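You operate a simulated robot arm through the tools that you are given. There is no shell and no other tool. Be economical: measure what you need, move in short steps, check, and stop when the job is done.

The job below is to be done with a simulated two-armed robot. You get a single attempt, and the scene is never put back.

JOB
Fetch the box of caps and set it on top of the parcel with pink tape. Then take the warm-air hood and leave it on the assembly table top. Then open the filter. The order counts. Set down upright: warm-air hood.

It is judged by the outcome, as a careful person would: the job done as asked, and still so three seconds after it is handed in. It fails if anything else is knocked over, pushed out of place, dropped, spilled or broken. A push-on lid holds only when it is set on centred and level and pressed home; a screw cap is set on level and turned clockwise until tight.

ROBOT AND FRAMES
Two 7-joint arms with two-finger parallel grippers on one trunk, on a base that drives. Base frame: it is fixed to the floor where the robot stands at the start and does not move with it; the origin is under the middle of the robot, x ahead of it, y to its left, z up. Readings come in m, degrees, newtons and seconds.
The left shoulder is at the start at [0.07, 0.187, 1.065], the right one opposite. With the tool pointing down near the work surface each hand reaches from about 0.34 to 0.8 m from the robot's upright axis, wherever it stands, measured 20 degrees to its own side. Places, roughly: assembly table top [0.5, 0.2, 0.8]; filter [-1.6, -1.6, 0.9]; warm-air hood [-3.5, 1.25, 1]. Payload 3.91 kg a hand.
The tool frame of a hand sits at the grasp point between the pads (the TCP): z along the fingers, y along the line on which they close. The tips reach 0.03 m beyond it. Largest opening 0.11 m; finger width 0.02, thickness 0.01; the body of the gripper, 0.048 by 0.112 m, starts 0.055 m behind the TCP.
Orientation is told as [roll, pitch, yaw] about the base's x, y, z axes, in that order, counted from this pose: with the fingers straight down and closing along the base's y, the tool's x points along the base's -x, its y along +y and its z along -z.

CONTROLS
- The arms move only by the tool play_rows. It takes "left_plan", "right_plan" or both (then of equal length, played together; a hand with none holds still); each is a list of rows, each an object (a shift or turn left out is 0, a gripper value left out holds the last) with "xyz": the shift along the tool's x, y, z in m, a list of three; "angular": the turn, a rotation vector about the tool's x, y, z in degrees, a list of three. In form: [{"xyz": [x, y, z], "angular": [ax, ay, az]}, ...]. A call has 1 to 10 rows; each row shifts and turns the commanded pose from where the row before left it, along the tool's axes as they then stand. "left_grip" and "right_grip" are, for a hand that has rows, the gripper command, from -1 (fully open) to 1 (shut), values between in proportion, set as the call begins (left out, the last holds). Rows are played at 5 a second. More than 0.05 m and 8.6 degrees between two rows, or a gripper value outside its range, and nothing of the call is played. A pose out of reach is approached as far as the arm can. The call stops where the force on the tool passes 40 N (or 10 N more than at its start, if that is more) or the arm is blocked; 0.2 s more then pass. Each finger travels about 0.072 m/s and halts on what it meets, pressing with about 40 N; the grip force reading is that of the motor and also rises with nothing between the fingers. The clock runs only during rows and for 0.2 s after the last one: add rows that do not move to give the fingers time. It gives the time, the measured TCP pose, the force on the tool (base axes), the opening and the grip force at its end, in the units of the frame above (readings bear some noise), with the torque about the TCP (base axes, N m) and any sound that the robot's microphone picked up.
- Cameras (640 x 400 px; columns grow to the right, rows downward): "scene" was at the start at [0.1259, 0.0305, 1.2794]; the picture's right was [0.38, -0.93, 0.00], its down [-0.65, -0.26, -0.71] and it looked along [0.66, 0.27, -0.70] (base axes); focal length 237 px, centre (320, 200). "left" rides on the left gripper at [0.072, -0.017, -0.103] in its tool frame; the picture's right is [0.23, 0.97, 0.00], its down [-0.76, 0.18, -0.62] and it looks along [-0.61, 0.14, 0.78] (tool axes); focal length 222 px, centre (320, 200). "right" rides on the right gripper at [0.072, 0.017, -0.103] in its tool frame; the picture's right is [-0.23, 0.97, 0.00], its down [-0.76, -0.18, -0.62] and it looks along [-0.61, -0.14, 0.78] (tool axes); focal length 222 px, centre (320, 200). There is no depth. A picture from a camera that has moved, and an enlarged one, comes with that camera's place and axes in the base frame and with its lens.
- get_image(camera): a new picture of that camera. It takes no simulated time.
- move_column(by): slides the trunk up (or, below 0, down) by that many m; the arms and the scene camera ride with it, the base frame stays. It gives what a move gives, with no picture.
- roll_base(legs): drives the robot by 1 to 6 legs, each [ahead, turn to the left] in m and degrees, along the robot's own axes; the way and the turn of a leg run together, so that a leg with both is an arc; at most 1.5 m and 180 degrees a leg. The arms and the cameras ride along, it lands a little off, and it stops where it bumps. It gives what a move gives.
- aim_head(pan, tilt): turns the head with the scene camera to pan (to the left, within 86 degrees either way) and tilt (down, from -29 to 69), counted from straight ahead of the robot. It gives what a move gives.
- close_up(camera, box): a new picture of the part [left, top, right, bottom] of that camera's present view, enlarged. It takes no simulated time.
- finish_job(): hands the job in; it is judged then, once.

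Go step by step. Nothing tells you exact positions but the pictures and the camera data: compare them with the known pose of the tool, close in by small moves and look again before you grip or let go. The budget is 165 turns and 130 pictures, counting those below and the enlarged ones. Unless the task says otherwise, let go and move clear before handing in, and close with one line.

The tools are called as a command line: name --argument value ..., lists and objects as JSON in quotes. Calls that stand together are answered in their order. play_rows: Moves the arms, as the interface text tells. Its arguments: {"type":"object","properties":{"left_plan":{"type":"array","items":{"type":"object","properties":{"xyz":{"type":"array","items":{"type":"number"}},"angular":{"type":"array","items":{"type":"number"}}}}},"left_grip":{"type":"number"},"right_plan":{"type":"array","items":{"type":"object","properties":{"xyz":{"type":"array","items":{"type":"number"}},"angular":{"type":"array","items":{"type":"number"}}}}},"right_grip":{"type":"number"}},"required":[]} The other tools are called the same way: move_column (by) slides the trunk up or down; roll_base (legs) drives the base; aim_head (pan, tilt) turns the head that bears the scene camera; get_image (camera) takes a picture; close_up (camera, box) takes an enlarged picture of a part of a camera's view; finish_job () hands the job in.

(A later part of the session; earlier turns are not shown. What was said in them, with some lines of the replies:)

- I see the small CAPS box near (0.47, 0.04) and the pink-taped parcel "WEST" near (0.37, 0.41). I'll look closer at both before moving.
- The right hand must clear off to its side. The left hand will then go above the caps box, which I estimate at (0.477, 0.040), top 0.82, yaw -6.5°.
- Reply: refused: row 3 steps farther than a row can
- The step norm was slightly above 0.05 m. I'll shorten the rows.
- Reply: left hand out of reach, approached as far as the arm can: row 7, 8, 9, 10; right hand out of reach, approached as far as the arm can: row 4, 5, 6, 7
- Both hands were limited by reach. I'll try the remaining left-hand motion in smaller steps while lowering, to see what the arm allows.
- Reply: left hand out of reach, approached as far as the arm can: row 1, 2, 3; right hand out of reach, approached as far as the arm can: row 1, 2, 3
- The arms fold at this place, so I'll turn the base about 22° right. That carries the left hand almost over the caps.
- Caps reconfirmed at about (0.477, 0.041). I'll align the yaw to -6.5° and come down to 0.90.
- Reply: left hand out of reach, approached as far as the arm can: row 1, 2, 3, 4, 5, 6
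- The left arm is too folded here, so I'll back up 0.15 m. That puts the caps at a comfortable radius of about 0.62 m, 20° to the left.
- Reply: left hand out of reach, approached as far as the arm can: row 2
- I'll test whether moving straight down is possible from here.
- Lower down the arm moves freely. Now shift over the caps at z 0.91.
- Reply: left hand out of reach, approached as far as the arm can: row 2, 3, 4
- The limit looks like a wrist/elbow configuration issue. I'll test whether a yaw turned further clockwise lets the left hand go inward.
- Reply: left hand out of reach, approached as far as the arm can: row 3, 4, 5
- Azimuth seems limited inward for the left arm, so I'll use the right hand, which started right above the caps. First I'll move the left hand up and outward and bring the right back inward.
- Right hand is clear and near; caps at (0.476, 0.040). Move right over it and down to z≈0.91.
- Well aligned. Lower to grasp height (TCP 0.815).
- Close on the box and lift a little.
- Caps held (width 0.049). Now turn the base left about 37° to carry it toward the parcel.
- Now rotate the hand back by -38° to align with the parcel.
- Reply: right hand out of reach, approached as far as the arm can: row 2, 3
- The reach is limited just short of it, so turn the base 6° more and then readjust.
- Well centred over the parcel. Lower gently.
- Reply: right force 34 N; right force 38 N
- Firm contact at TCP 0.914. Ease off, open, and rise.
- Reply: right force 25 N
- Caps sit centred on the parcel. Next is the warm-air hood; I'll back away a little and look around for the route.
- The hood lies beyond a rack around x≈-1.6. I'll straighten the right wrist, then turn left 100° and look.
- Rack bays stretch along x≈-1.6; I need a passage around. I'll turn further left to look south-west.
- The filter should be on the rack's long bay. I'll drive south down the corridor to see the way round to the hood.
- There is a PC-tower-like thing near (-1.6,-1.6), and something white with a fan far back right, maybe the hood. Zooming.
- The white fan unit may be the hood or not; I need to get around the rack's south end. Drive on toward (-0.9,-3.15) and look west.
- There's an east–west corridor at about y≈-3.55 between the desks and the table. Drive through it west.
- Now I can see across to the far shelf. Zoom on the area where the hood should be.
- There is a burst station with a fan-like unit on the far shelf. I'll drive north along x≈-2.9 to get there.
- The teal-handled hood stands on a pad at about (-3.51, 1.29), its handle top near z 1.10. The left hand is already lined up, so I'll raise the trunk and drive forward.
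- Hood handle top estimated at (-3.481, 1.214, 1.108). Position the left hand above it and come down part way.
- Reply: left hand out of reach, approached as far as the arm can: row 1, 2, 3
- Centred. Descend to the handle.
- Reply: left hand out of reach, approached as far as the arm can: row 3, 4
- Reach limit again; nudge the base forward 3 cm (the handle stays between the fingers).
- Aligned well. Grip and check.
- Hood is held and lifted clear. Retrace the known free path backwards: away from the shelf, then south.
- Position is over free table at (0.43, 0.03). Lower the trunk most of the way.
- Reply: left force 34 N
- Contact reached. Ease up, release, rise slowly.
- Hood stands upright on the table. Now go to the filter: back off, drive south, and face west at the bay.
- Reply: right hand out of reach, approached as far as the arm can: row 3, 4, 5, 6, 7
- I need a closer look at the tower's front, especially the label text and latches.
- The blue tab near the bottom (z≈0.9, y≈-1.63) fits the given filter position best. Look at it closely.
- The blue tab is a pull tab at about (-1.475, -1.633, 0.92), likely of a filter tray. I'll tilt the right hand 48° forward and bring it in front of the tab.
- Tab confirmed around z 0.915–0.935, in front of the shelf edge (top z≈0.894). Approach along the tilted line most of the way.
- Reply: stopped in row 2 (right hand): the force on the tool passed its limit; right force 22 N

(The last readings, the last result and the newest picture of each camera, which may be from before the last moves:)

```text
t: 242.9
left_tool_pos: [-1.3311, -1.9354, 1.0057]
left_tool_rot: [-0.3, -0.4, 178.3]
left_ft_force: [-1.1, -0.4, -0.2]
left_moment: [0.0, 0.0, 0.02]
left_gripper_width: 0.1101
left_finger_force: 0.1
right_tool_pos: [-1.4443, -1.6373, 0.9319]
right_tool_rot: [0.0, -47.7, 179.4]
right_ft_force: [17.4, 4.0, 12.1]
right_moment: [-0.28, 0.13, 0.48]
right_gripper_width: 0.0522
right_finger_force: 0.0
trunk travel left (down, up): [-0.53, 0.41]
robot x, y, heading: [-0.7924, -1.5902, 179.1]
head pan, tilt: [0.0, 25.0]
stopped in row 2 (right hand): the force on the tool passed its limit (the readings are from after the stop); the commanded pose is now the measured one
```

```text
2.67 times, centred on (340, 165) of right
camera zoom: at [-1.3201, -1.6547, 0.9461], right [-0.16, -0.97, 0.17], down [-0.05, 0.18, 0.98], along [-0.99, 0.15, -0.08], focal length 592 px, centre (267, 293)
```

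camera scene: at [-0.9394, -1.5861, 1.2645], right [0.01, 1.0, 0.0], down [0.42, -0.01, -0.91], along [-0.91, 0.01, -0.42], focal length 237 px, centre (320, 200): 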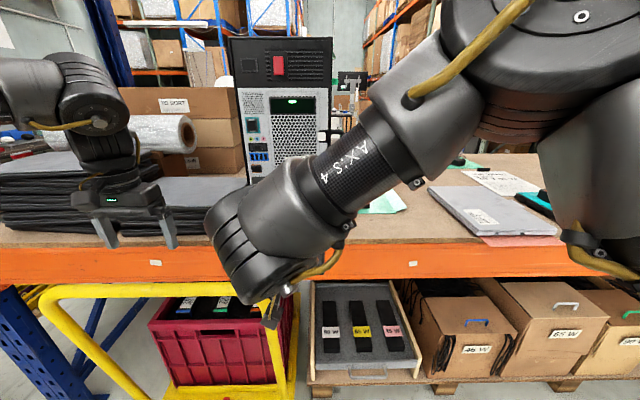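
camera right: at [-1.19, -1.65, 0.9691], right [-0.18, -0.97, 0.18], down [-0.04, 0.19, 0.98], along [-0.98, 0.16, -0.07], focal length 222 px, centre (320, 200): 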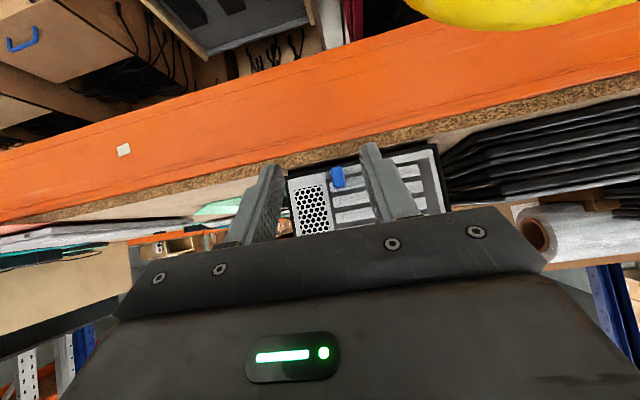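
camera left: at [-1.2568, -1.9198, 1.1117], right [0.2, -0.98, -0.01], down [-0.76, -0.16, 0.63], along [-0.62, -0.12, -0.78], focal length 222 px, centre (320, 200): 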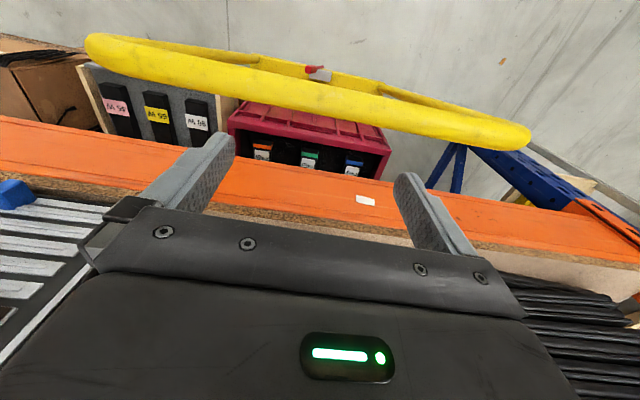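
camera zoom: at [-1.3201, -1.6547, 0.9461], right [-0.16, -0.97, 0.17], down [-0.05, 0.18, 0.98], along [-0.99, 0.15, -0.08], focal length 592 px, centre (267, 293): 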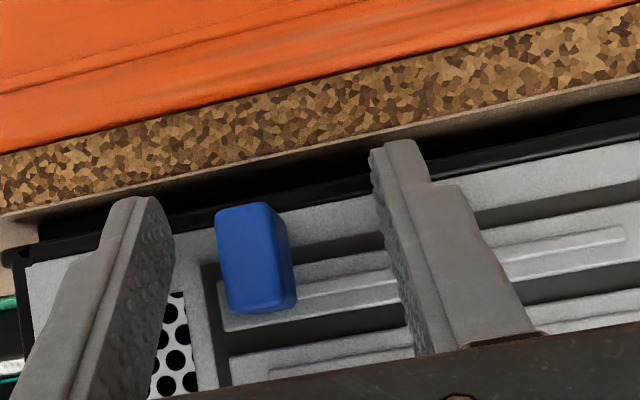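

The fingertips touched the shelf edge (about z 0.909). I'll raise a centimetre, then advance so the tips straddle the tab.

play_rows --right_plan '[{"xyz": [-0.0089, -0.004, -0.008]}, {"xyz": [-0.0067, 0, 0.0074]}, {}]'

close_up --camera "right" --box '[220, 90, 460, 240]'

```text
t: 243.5
left_tool_pos: [-1.3284, -1.9347, 1.0083]
left_tool_rot: [-0.4, -0.4, 178.3]
left_ft_force: [-0.2, 0.5, 0.3]
left_moment: [0.02, -0.03, -0.02]
left_gripper_width: 0.11
left_finger_force: 0.0
right_tool_pos: [-1.4445, -1.6379, 0.9392]
right_tool_rot: [-0.2, -46.7, -179.7]
right_ft_force: [18.0, 1.5, 8.2]
right_moment: [-0.28, -0.07, 0.47]
right_gripper_width: 0.051
right_finger_force: 0.0
trunk travel left (down, up): [-0.53, 0.41]
robot x, y, heading: [-0.7951, -1.59, 179.1]
head pan, tilt: [0.0, 25.0]
stopped in row 3 (right hand): the force on the tool passed its limit (the readings are from after the stop); the commanded pose is now the measured one
```

```text
2.67 times, centred on (340, 165) of right
camera zoom: at [-1.3209, -1.6534, 0.9567], right [-0.15, -0.97, 0.16], down [-0.07, 0.17, 0.98], along [-0.99, 0.14, -0.09], focal length 592 px, centre (267, 293)
```

zoom: 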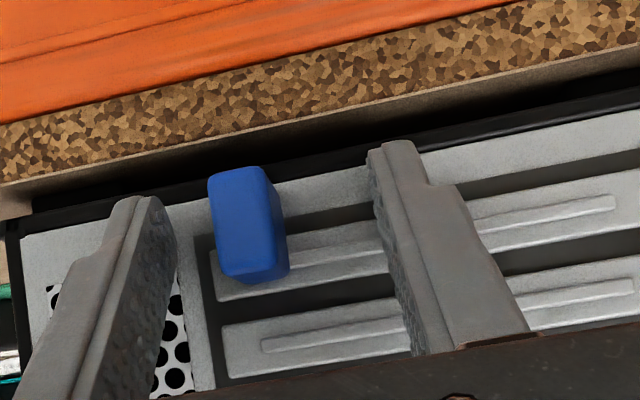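

The tips are at the tower's face now, with the tab between the fingers. Back off a few millimetres and close.

play_rows --right_plan '[{"xyz": [0.002, -0.003, -0.004]}, {}]'

play_rows --right_plan '[{}, {}, {}, {}, {}]' --right_grip 1

close_up --camera "right" --box '[220, 90, 460, 240]'

```text
t: 244.1
left_tool_pos: [-1.3311, -1.9357, 1.0059]
left_tool_rot: [-0.4, -0.5, 178.2]
left_ft_force: [0.0, 0.5, 0.0]
left_moment: [-0.01, -0.02, 0.01]
left_gripper_width: 0.1102
left_finger_force: 0.0
right_tool_pos: [-1.444, -1.6328, 0.9391]
right_tool_rot: [-0.4, -46.7, -179.8]
right_ft_force: [2.9, -1.4, -0.3]
right_moment: [-0.06, -0.05, 0.14]
right_gripper_width: 0.053
right_finger_force: 0.8
trunk travel left (down, up): [-0.53, 0.41]
robot x, y, heading: [-0.7974, -1.5884, 179.2]
head pan, tilt: [0.0, 25.0]
```

```text
t: 245.3
left_tool_pos: [-1.3304, -1.9343, 1.0049]
left_tool_rot: [-0.5, -0.3, 178.2]
left_ft_force: [-0.2, -0.2, -0.5]
left_moment: [-0.01, 0.0, -0.01]
left_gripper_width: 0.1099
left_finger_force: 0.1
right_tool_pos: [-1.4458, -1.6315, 0.9375]
right_tool_rot: [-0.4, -46.7, -179.9]
right_ft_force: [0.8, -0.4, -0.2]
right_moment: [-0.51, -0.06, 0.52]
right_gripper_width: 0.0134
right_finger_force: 39.4
trunk travel left (down, up): [-0.53, 0.41]
robot x, y, heading: [-0.7988, -1.5884, 179.3]
head pan, tilt: [0.0, 25.0]
```

```text
2.67 times, centred on (340, 165) of right
camera zoom: at [-1.321, -1.6494, 0.9559], right [-0.16, -0.97, 0.16], down [-0.07, 0.17, 0.98], along [-0.99, 0.14, -0.09], focal length 592 px, centre (267, 293)
```

zoom: 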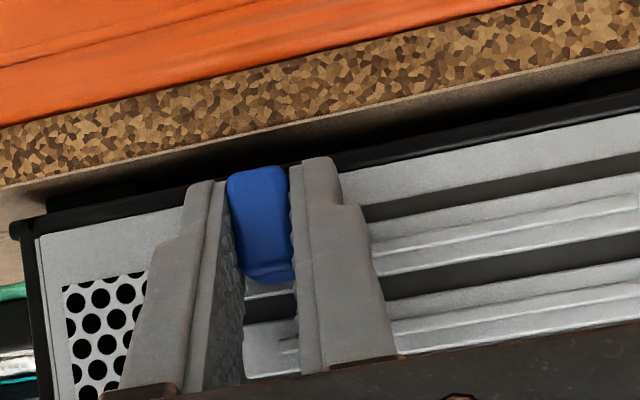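

Gripped the tab (0.013 m). Pull gently straight out.

play_rows --right_plan '[{"xyz": [0.0034, 0, -0.0036]}, {"xyz": [0.0034, 0, -0.0036]}, {"xyz": [0.0034, 0, -0.0036]}, {"xyz": [0.0034, 0, -0.0036]}, {}]'

get_image --camera "right"

get_image --camera "scene"

```text
t: 246.5
left_tool_pos: [-1.3307, -1.9351, 1.0049]
left_tool_rot: [-0.4, -0.5, 178.3]
left_ft_force: [0.3, 0.1, -0.5]
left_moment: [-0.01, -0.03, -0.03]
left_gripper_width: 0.11
left_finger_force: 0.1
right_tool_pos: [-1.4253, -1.6325, 0.9387]
right_tool_rot: [-0.3, -46.8, -179.9]
right_ft_force: [1.0, 1.5, 2.9]
right_moment: [-0.52, 0.89, 0.42]
right_gripper_width: 0.0133
right_finger_force: 40.0
trunk travel left (down, up): [-0.53, 0.41]
robot x, y, heading: [-0.7943, -1.5854, 179.4]
head pan, tilt: [0.0, 25.0]
```

```text
41 pictures are left
camera right: at [-1.3007, -1.6492, 0.9558], right [-0.16, -0.97, 0.16], down [-0.07, 0.17, 0.98], along [-0.99, 0.14, -0.09], focal length 222 px, centre (320, 200)
```

right: 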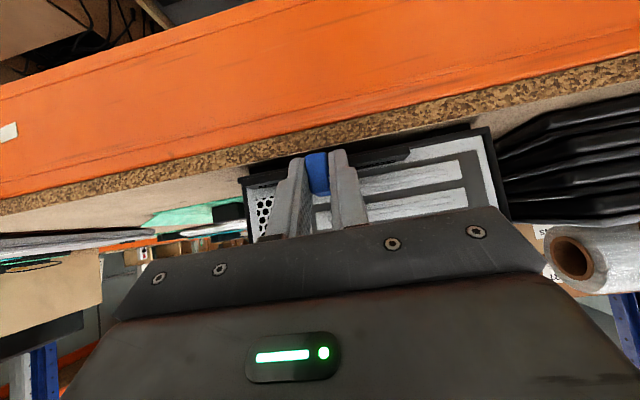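

```text
40 pictures are left
camera scene: at [-0.9382, -1.587, 1.2645], right [0.01, 1.0, 0.0], down [0.42, -0.01, -0.91], along [-0.91, 0.01, -0.42], focal length 237 px, centre (320, 200)
```

scene: 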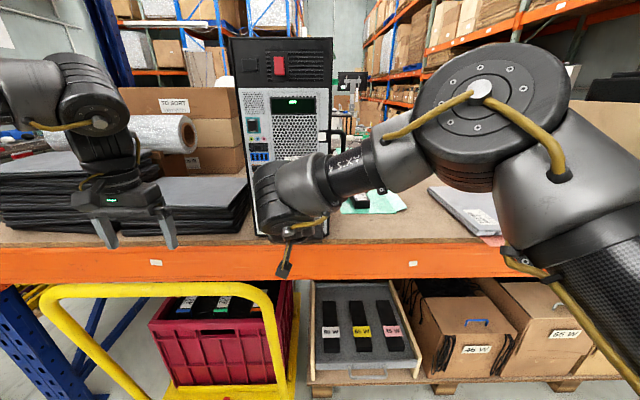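

close_up --camera "right" --box '[220, 100, 500, 250]'

```text
2.29 times, centred on (360, 175) of right
camera zoom: at [-1.3007, -1.6492, 0.9558], right [-0.16, -0.97, 0.16], down [-0.07, 0.17, 0.98], along [-0.99, 0.14, -0.09], focal length 508 px, centre (229, 257)
```

zoom: 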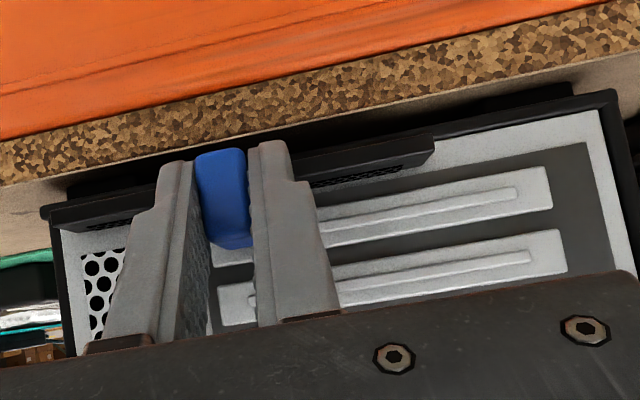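

A perforated filter tray is sliding out with the tab. Continue pulling straight until it meets its stop.

play_rows --right_plan '[{"xyz": [0.0069, 0, -0.0073]}, {"xyz": [0.0069, 0, -0.0073]}, {"xyz": [0.0069, 0, -0.0073]}, {"xyz": [0.0069, 0, -0.0073]}, {"xyz": [0.0069, 0, -0.0073]}, {"xyz": [0.0069, 0, -0.0073]}, {}]'

close_up --camera "right" --box '[160, 80, 520, 250]'

```text
t: 248.1
left_tool_pos: [-1.331, -1.9352, 1.0059]
left_tool_rot: [-0.4, -0.3, 178.2]
left_ft_force: [-0.2, 0.1, -0.4]
left_moment: [0.0, -0.02, -0.01]
left_gripper_width: 0.1099
left_finger_force: 0.0
right_tool_pos: [-1.3658, -1.6314, 0.9379]
right_tool_rot: [-0.3, -46.6, -179.9]
right_ft_force: [0.0, 5.1, 0.6]
right_moment: [-0.47, 0.38, 0.47]
right_gripper_width: 0.0136
right_finger_force: 40.2
trunk travel left (down, up): [-0.53, 0.41]
robot x, y, heading: [-0.7962, -1.5856, 179.1]
head pan, tilt: [0.0, 25.0]
```

```text
1.78 times, centred on (340, 165) of right
camera zoom: at [-1.2409, -1.6486, 0.956], right [-0.16, -0.97, 0.16], down [-0.07, 0.17, 0.98], along [-0.99, 0.14, -0.09], focal length 395 px, centre (284, 262)
```

zoom: 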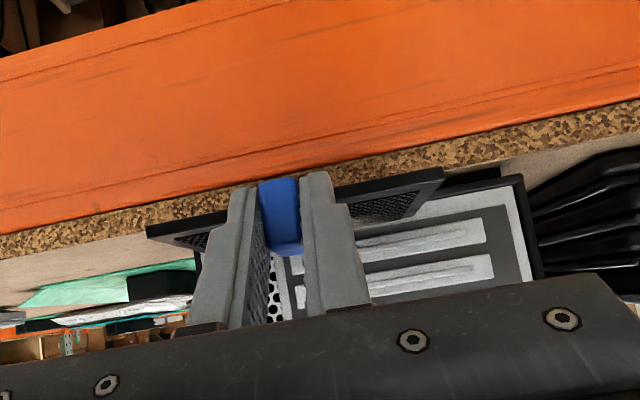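

play_rows --right_plan '[{"xyz": [0.0069, 0, -0.0073]}, {"xyz": [0.0069, 0, -0.0073]}, {"xyz": [0.0069, 0, -0.0073]}, {"xyz": [0.0069, 0, -0.0073]}, {"xyz": [0.0069, 0, -0.0073]}, {"xyz": [0.0069, 0, -0.0073]}, {}]'

close_up --camera "right" --box '[100, 80, 580, 280]'

```text
t: 249.7
left_tool_pos: [-1.3321, -1.933, 1.0054]
left_tool_rot: [-0.3, -0.3, 178.3]
left_ft_force: [-0.5, -0.7, 0.3]
left_moment: [0.0, 0.01, 0.02]
left_gripper_width: 0.1101
left_finger_force: 0.0
right_tool_pos: [-1.3032, -1.6306, 0.9381]
right_tool_rot: [-0.3, -46.8, -180.0]
right_ft_force: [0.6, 9.2, -0.6]
right_moment: [-0.41, 0.43, 0.35]
right_gripper_width: 0.0136
right_finger_force: 40.2
trunk travel left (down, up): [-0.53, 0.41]
robot x, y, heading: [-0.7982, -1.5934, 179.3]
head pan, tilt: [0.0, 25.0]
```

```text
1.33 times, centred on (340, 180) of right
camera zoom: at [-1.1803, -1.6485, 0.956], right [-0.16, -0.97, 0.16], down [-0.07, 0.17, 0.98], along [-0.98, 0.15, -0.09], focal length 296 px, centre (293, 227)
```

zoom: 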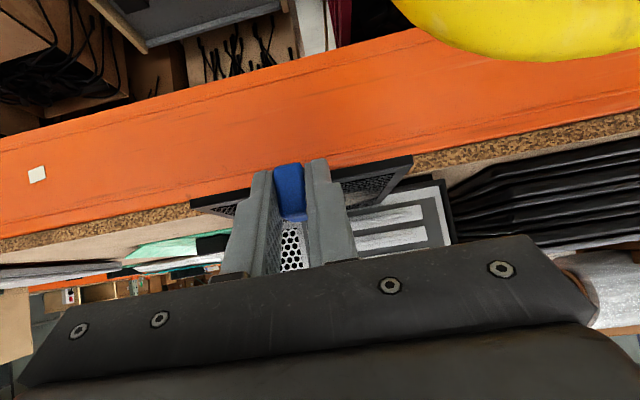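

play_rows --right_plan '[{"xyz": [0.0069, -0.0005, -0.0073]}, {"xyz": [0.0069, -0.0005, -0.0073]}, {"xyz": [0.0069, -0.0005, -0.0073]}, {"xyz": [0.0069, -0.0005, -0.0073]}, {"xyz": [0.0069, -0.0005, -0.0073]}, {}]'

aim_head --pan 0 --tilt 40

get_image --camera "scene"

```text
t: 251.1
left_tool_pos: [-1.3351, -1.9363, 1.0035]
left_tool_rot: [-0.4, 0.0, 178.4]
left_ft_force: [-0.1, -0.1, -1.2]
left_moment: [0.0, 0.01, 0.01]
left_gripper_width: 0.11
left_finger_force: 0.1
right_tool_pos: [-1.2569, -1.6303, 0.9353]
right_tool_rot: [-0.4, -46.5, -179.9]
right_ft_force: [-30.7, -2.9, 1.5]
right_moment: [-0.2, 0.51, 0.14]
right_gripper_width: 0.013
right_finger_force: 39.6
trunk travel left (down, up): [-0.53, 0.41]
robot x, y, heading: [-0.7994, -1.5875, 179.4]
head pan, tilt: [0.0, 25.0]
```

```text
t: 251.9
left_tool_pos: [-1.3348, -1.9357, 1.0039]
left_tool_rot: [-0.5, -0.1, 178.2]
left_ft_force: [0.3, 0.2, -0.2]
left_moment: [-0.01, 0.01, 0.01]
left_gripper_width: 0.1099
left_finger_force: 0.0
right_tool_pos: [-1.2573, -1.6317, 0.9361]
right_tool_rot: [-0.4, -46.5, -179.8]
right_ft_force: [-30.2, -3.5, 2.2]
right_moment: [-0.27, 0.44, 0.09]
right_gripper_width: 0.013
right_finger_force: 39.5
trunk travel left (down, up): [-0.53, 0.41]
robot x, y, heading: [-0.7966, -1.5888, 179.2]
head pan, tilt: [0.0, 40.0]
```

```text
36 pictures are left
camera scene: at [-0.9363, -1.5881, 1.2407], right [0.01, 1.0, 0.0], down [0.65, -0.01, -0.76], along [-0.76, 0.01, -0.65], focal length 237 px, centre (320, 200)
```

scene: 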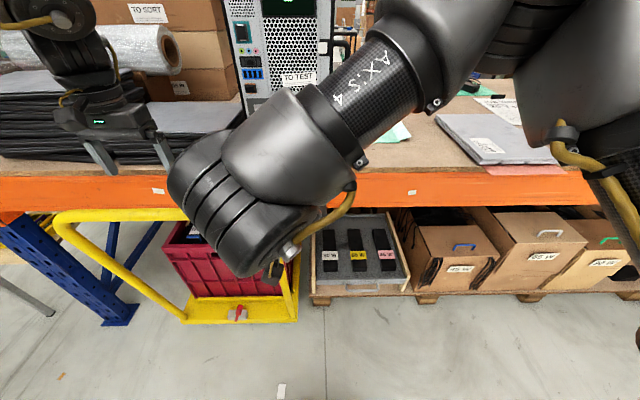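

The tray reached its end stop (about 0.19 m travel). Ease off slightly, release, and withdraw back and up.

play_rows --right_plan '[{"xyz": [-0.0021, 0, 0.0022]}, {}]'

play_rows --right_plan '[{}, {}, {}, {"xyz": [0, 0, -0.02]}, {"xyz": [0, 0, -0.03]}, {"xyz": [0, 0, -0.04]}, {}]' --right_grip 0.3

get_image --camera "right"

```text
t: 252.5
left_tool_pos: [-1.3341, -1.9358, 1.0041]
left_tool_rot: [-0.4, -0.2, 178.3]
left_ft_force: [-0.3, 0.9, -0.1]
left_moment: [-0.02, 0.02, -0.03]
left_gripper_width: 0.1099
left_finger_force: 0.0
right_tool_pos: [-1.2569, -1.6302, 0.9361]
right_tool_rot: [-0.5, -46.5, -179.8]
right_ft_force: [-10.1, -1.2, 0.6]
right_moment: [-0.13, -0.01, 0.13]
right_gripper_width: 0.0133
right_finger_force: 40.1
trunk travel left (down, up): [-0.53, 0.41]
robot x, y, heading: [-0.7975, -1.5887, 179.5]
head pan, tilt: [0.0, 40.0]
```

```text
t: 254.1
left_tool_pos: [-1.3328, -1.9355, 1.005]
left_tool_rot: [-0.4, -0.2, 178.3]
left_ft_force: [-0.2, -0.8, -0.5]
left_moment: [0.02, -0.03, 0.0]
left_gripper_width: 0.1102
left_finger_force: 0.0
right_tool_pos: [-1.1943, -1.6332, 0.9994]
right_tool_rot: [-0.4, -46.6, -179.9]
right_ft_force: [0.8, -0.3, 0.2]
right_moment: [0.01, -0.01, 0.0]
right_gripper_width: 0.0387
right_finger_force: 0.1
trunk travel left (down, up): [-0.53, 0.41]
robot x, y, heading: [-0.7964, -1.589, 179.6]
head pan, tilt: [0.0, 40.0]
```

```text
35 pictures are left
camera right: at [-1.0696, -1.6499, 1.0165], right [-0.16, -0.97, 0.16], down [-0.07, 0.17, 0.98], along [-0.98, 0.14, -0.1], focal length 222 px, centre (320, 200)
```

right: 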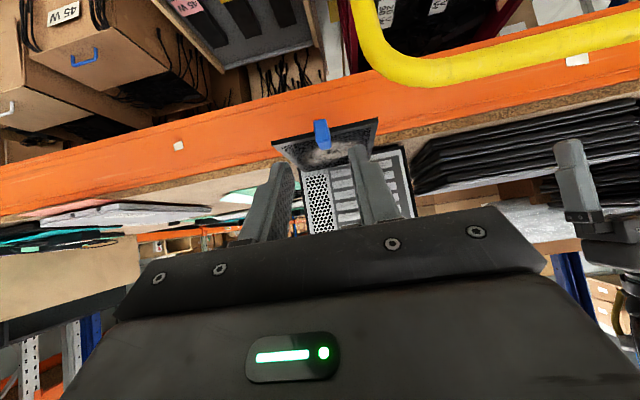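

Released; the tray stays out. Back away and check.

roll_base --legs '[[-0.35, 0]]'

get_image --camera "scene"

```text
t: 256.4
left_tool_pos: [-0.9755, -1.9405, 1.005]
left_tool_rot: [-0.4, -0.3, 178.5]
left_ft_force: [-1.0, 0.2, -0.4]
left_moment: [-0.01, 0.0, 0.0]
left_gripper_width: 0.1098
left_finger_force: 0.0
right_tool_pos: [-0.8389, -1.637, 0.9992]
right_tool_rot: [-0.4, -46.6, -179.7]
right_ft_force: [-0.6, -0.6, -0.8]
right_moment: [0.03, -0.03, -0.01]
right_gripper_width: 0.0386
right_finger_force: 0.0
trunk travel left (down, up): [-0.53, 0.41]
robot x, y, heading: [-0.4403, -1.5923, 179.9]
head pan, tilt: [0.0, 40.0]
```

```text
34 pictures are left
camera scene: at [-0.577, -1.5914, 1.2412], right [0.01, 1.0, 0.0], down [0.64, 0.0, -0.77], along [-0.77, 0.01, -0.64], focal length 237 px, centre (320, 200)
```

scene: 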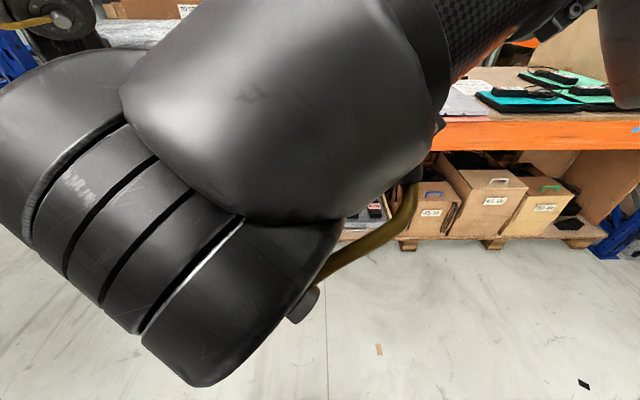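

The arm blocks the view, so check with the wrist camera instead.

close_up --camera "right" --box '[220, 80, 480, 240]'

```text
2.46 times, centred on (350, 160) of right
camera zoom: at [-0.7139, -1.6545, 1.0168], right [-0.15, -0.97, 0.16], down [-0.07, 0.17, 0.98], along [-0.99, 0.14, -0.09], focal length 547 px, centre (246, 298)
```

zoom: 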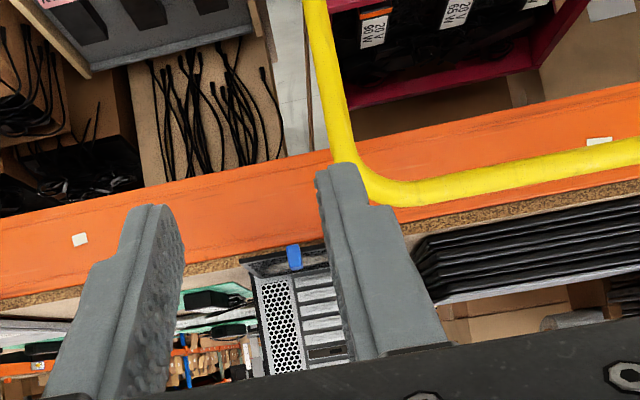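

The filter tray remains pulled out at its stop, the caps rest on the parcel, and the hood stands upright on the table. Handing in.

finish_job

```text
The job is handed in.
```

All three jobs are done, in the order you asked, and the work has been handed in. The box of caps sits centred on the parcel with pink tape. The warm-air hood stands upright on the assembly table top. The filter is open: its tray under the tower is pulled out to its end stop, about 0.19 m.
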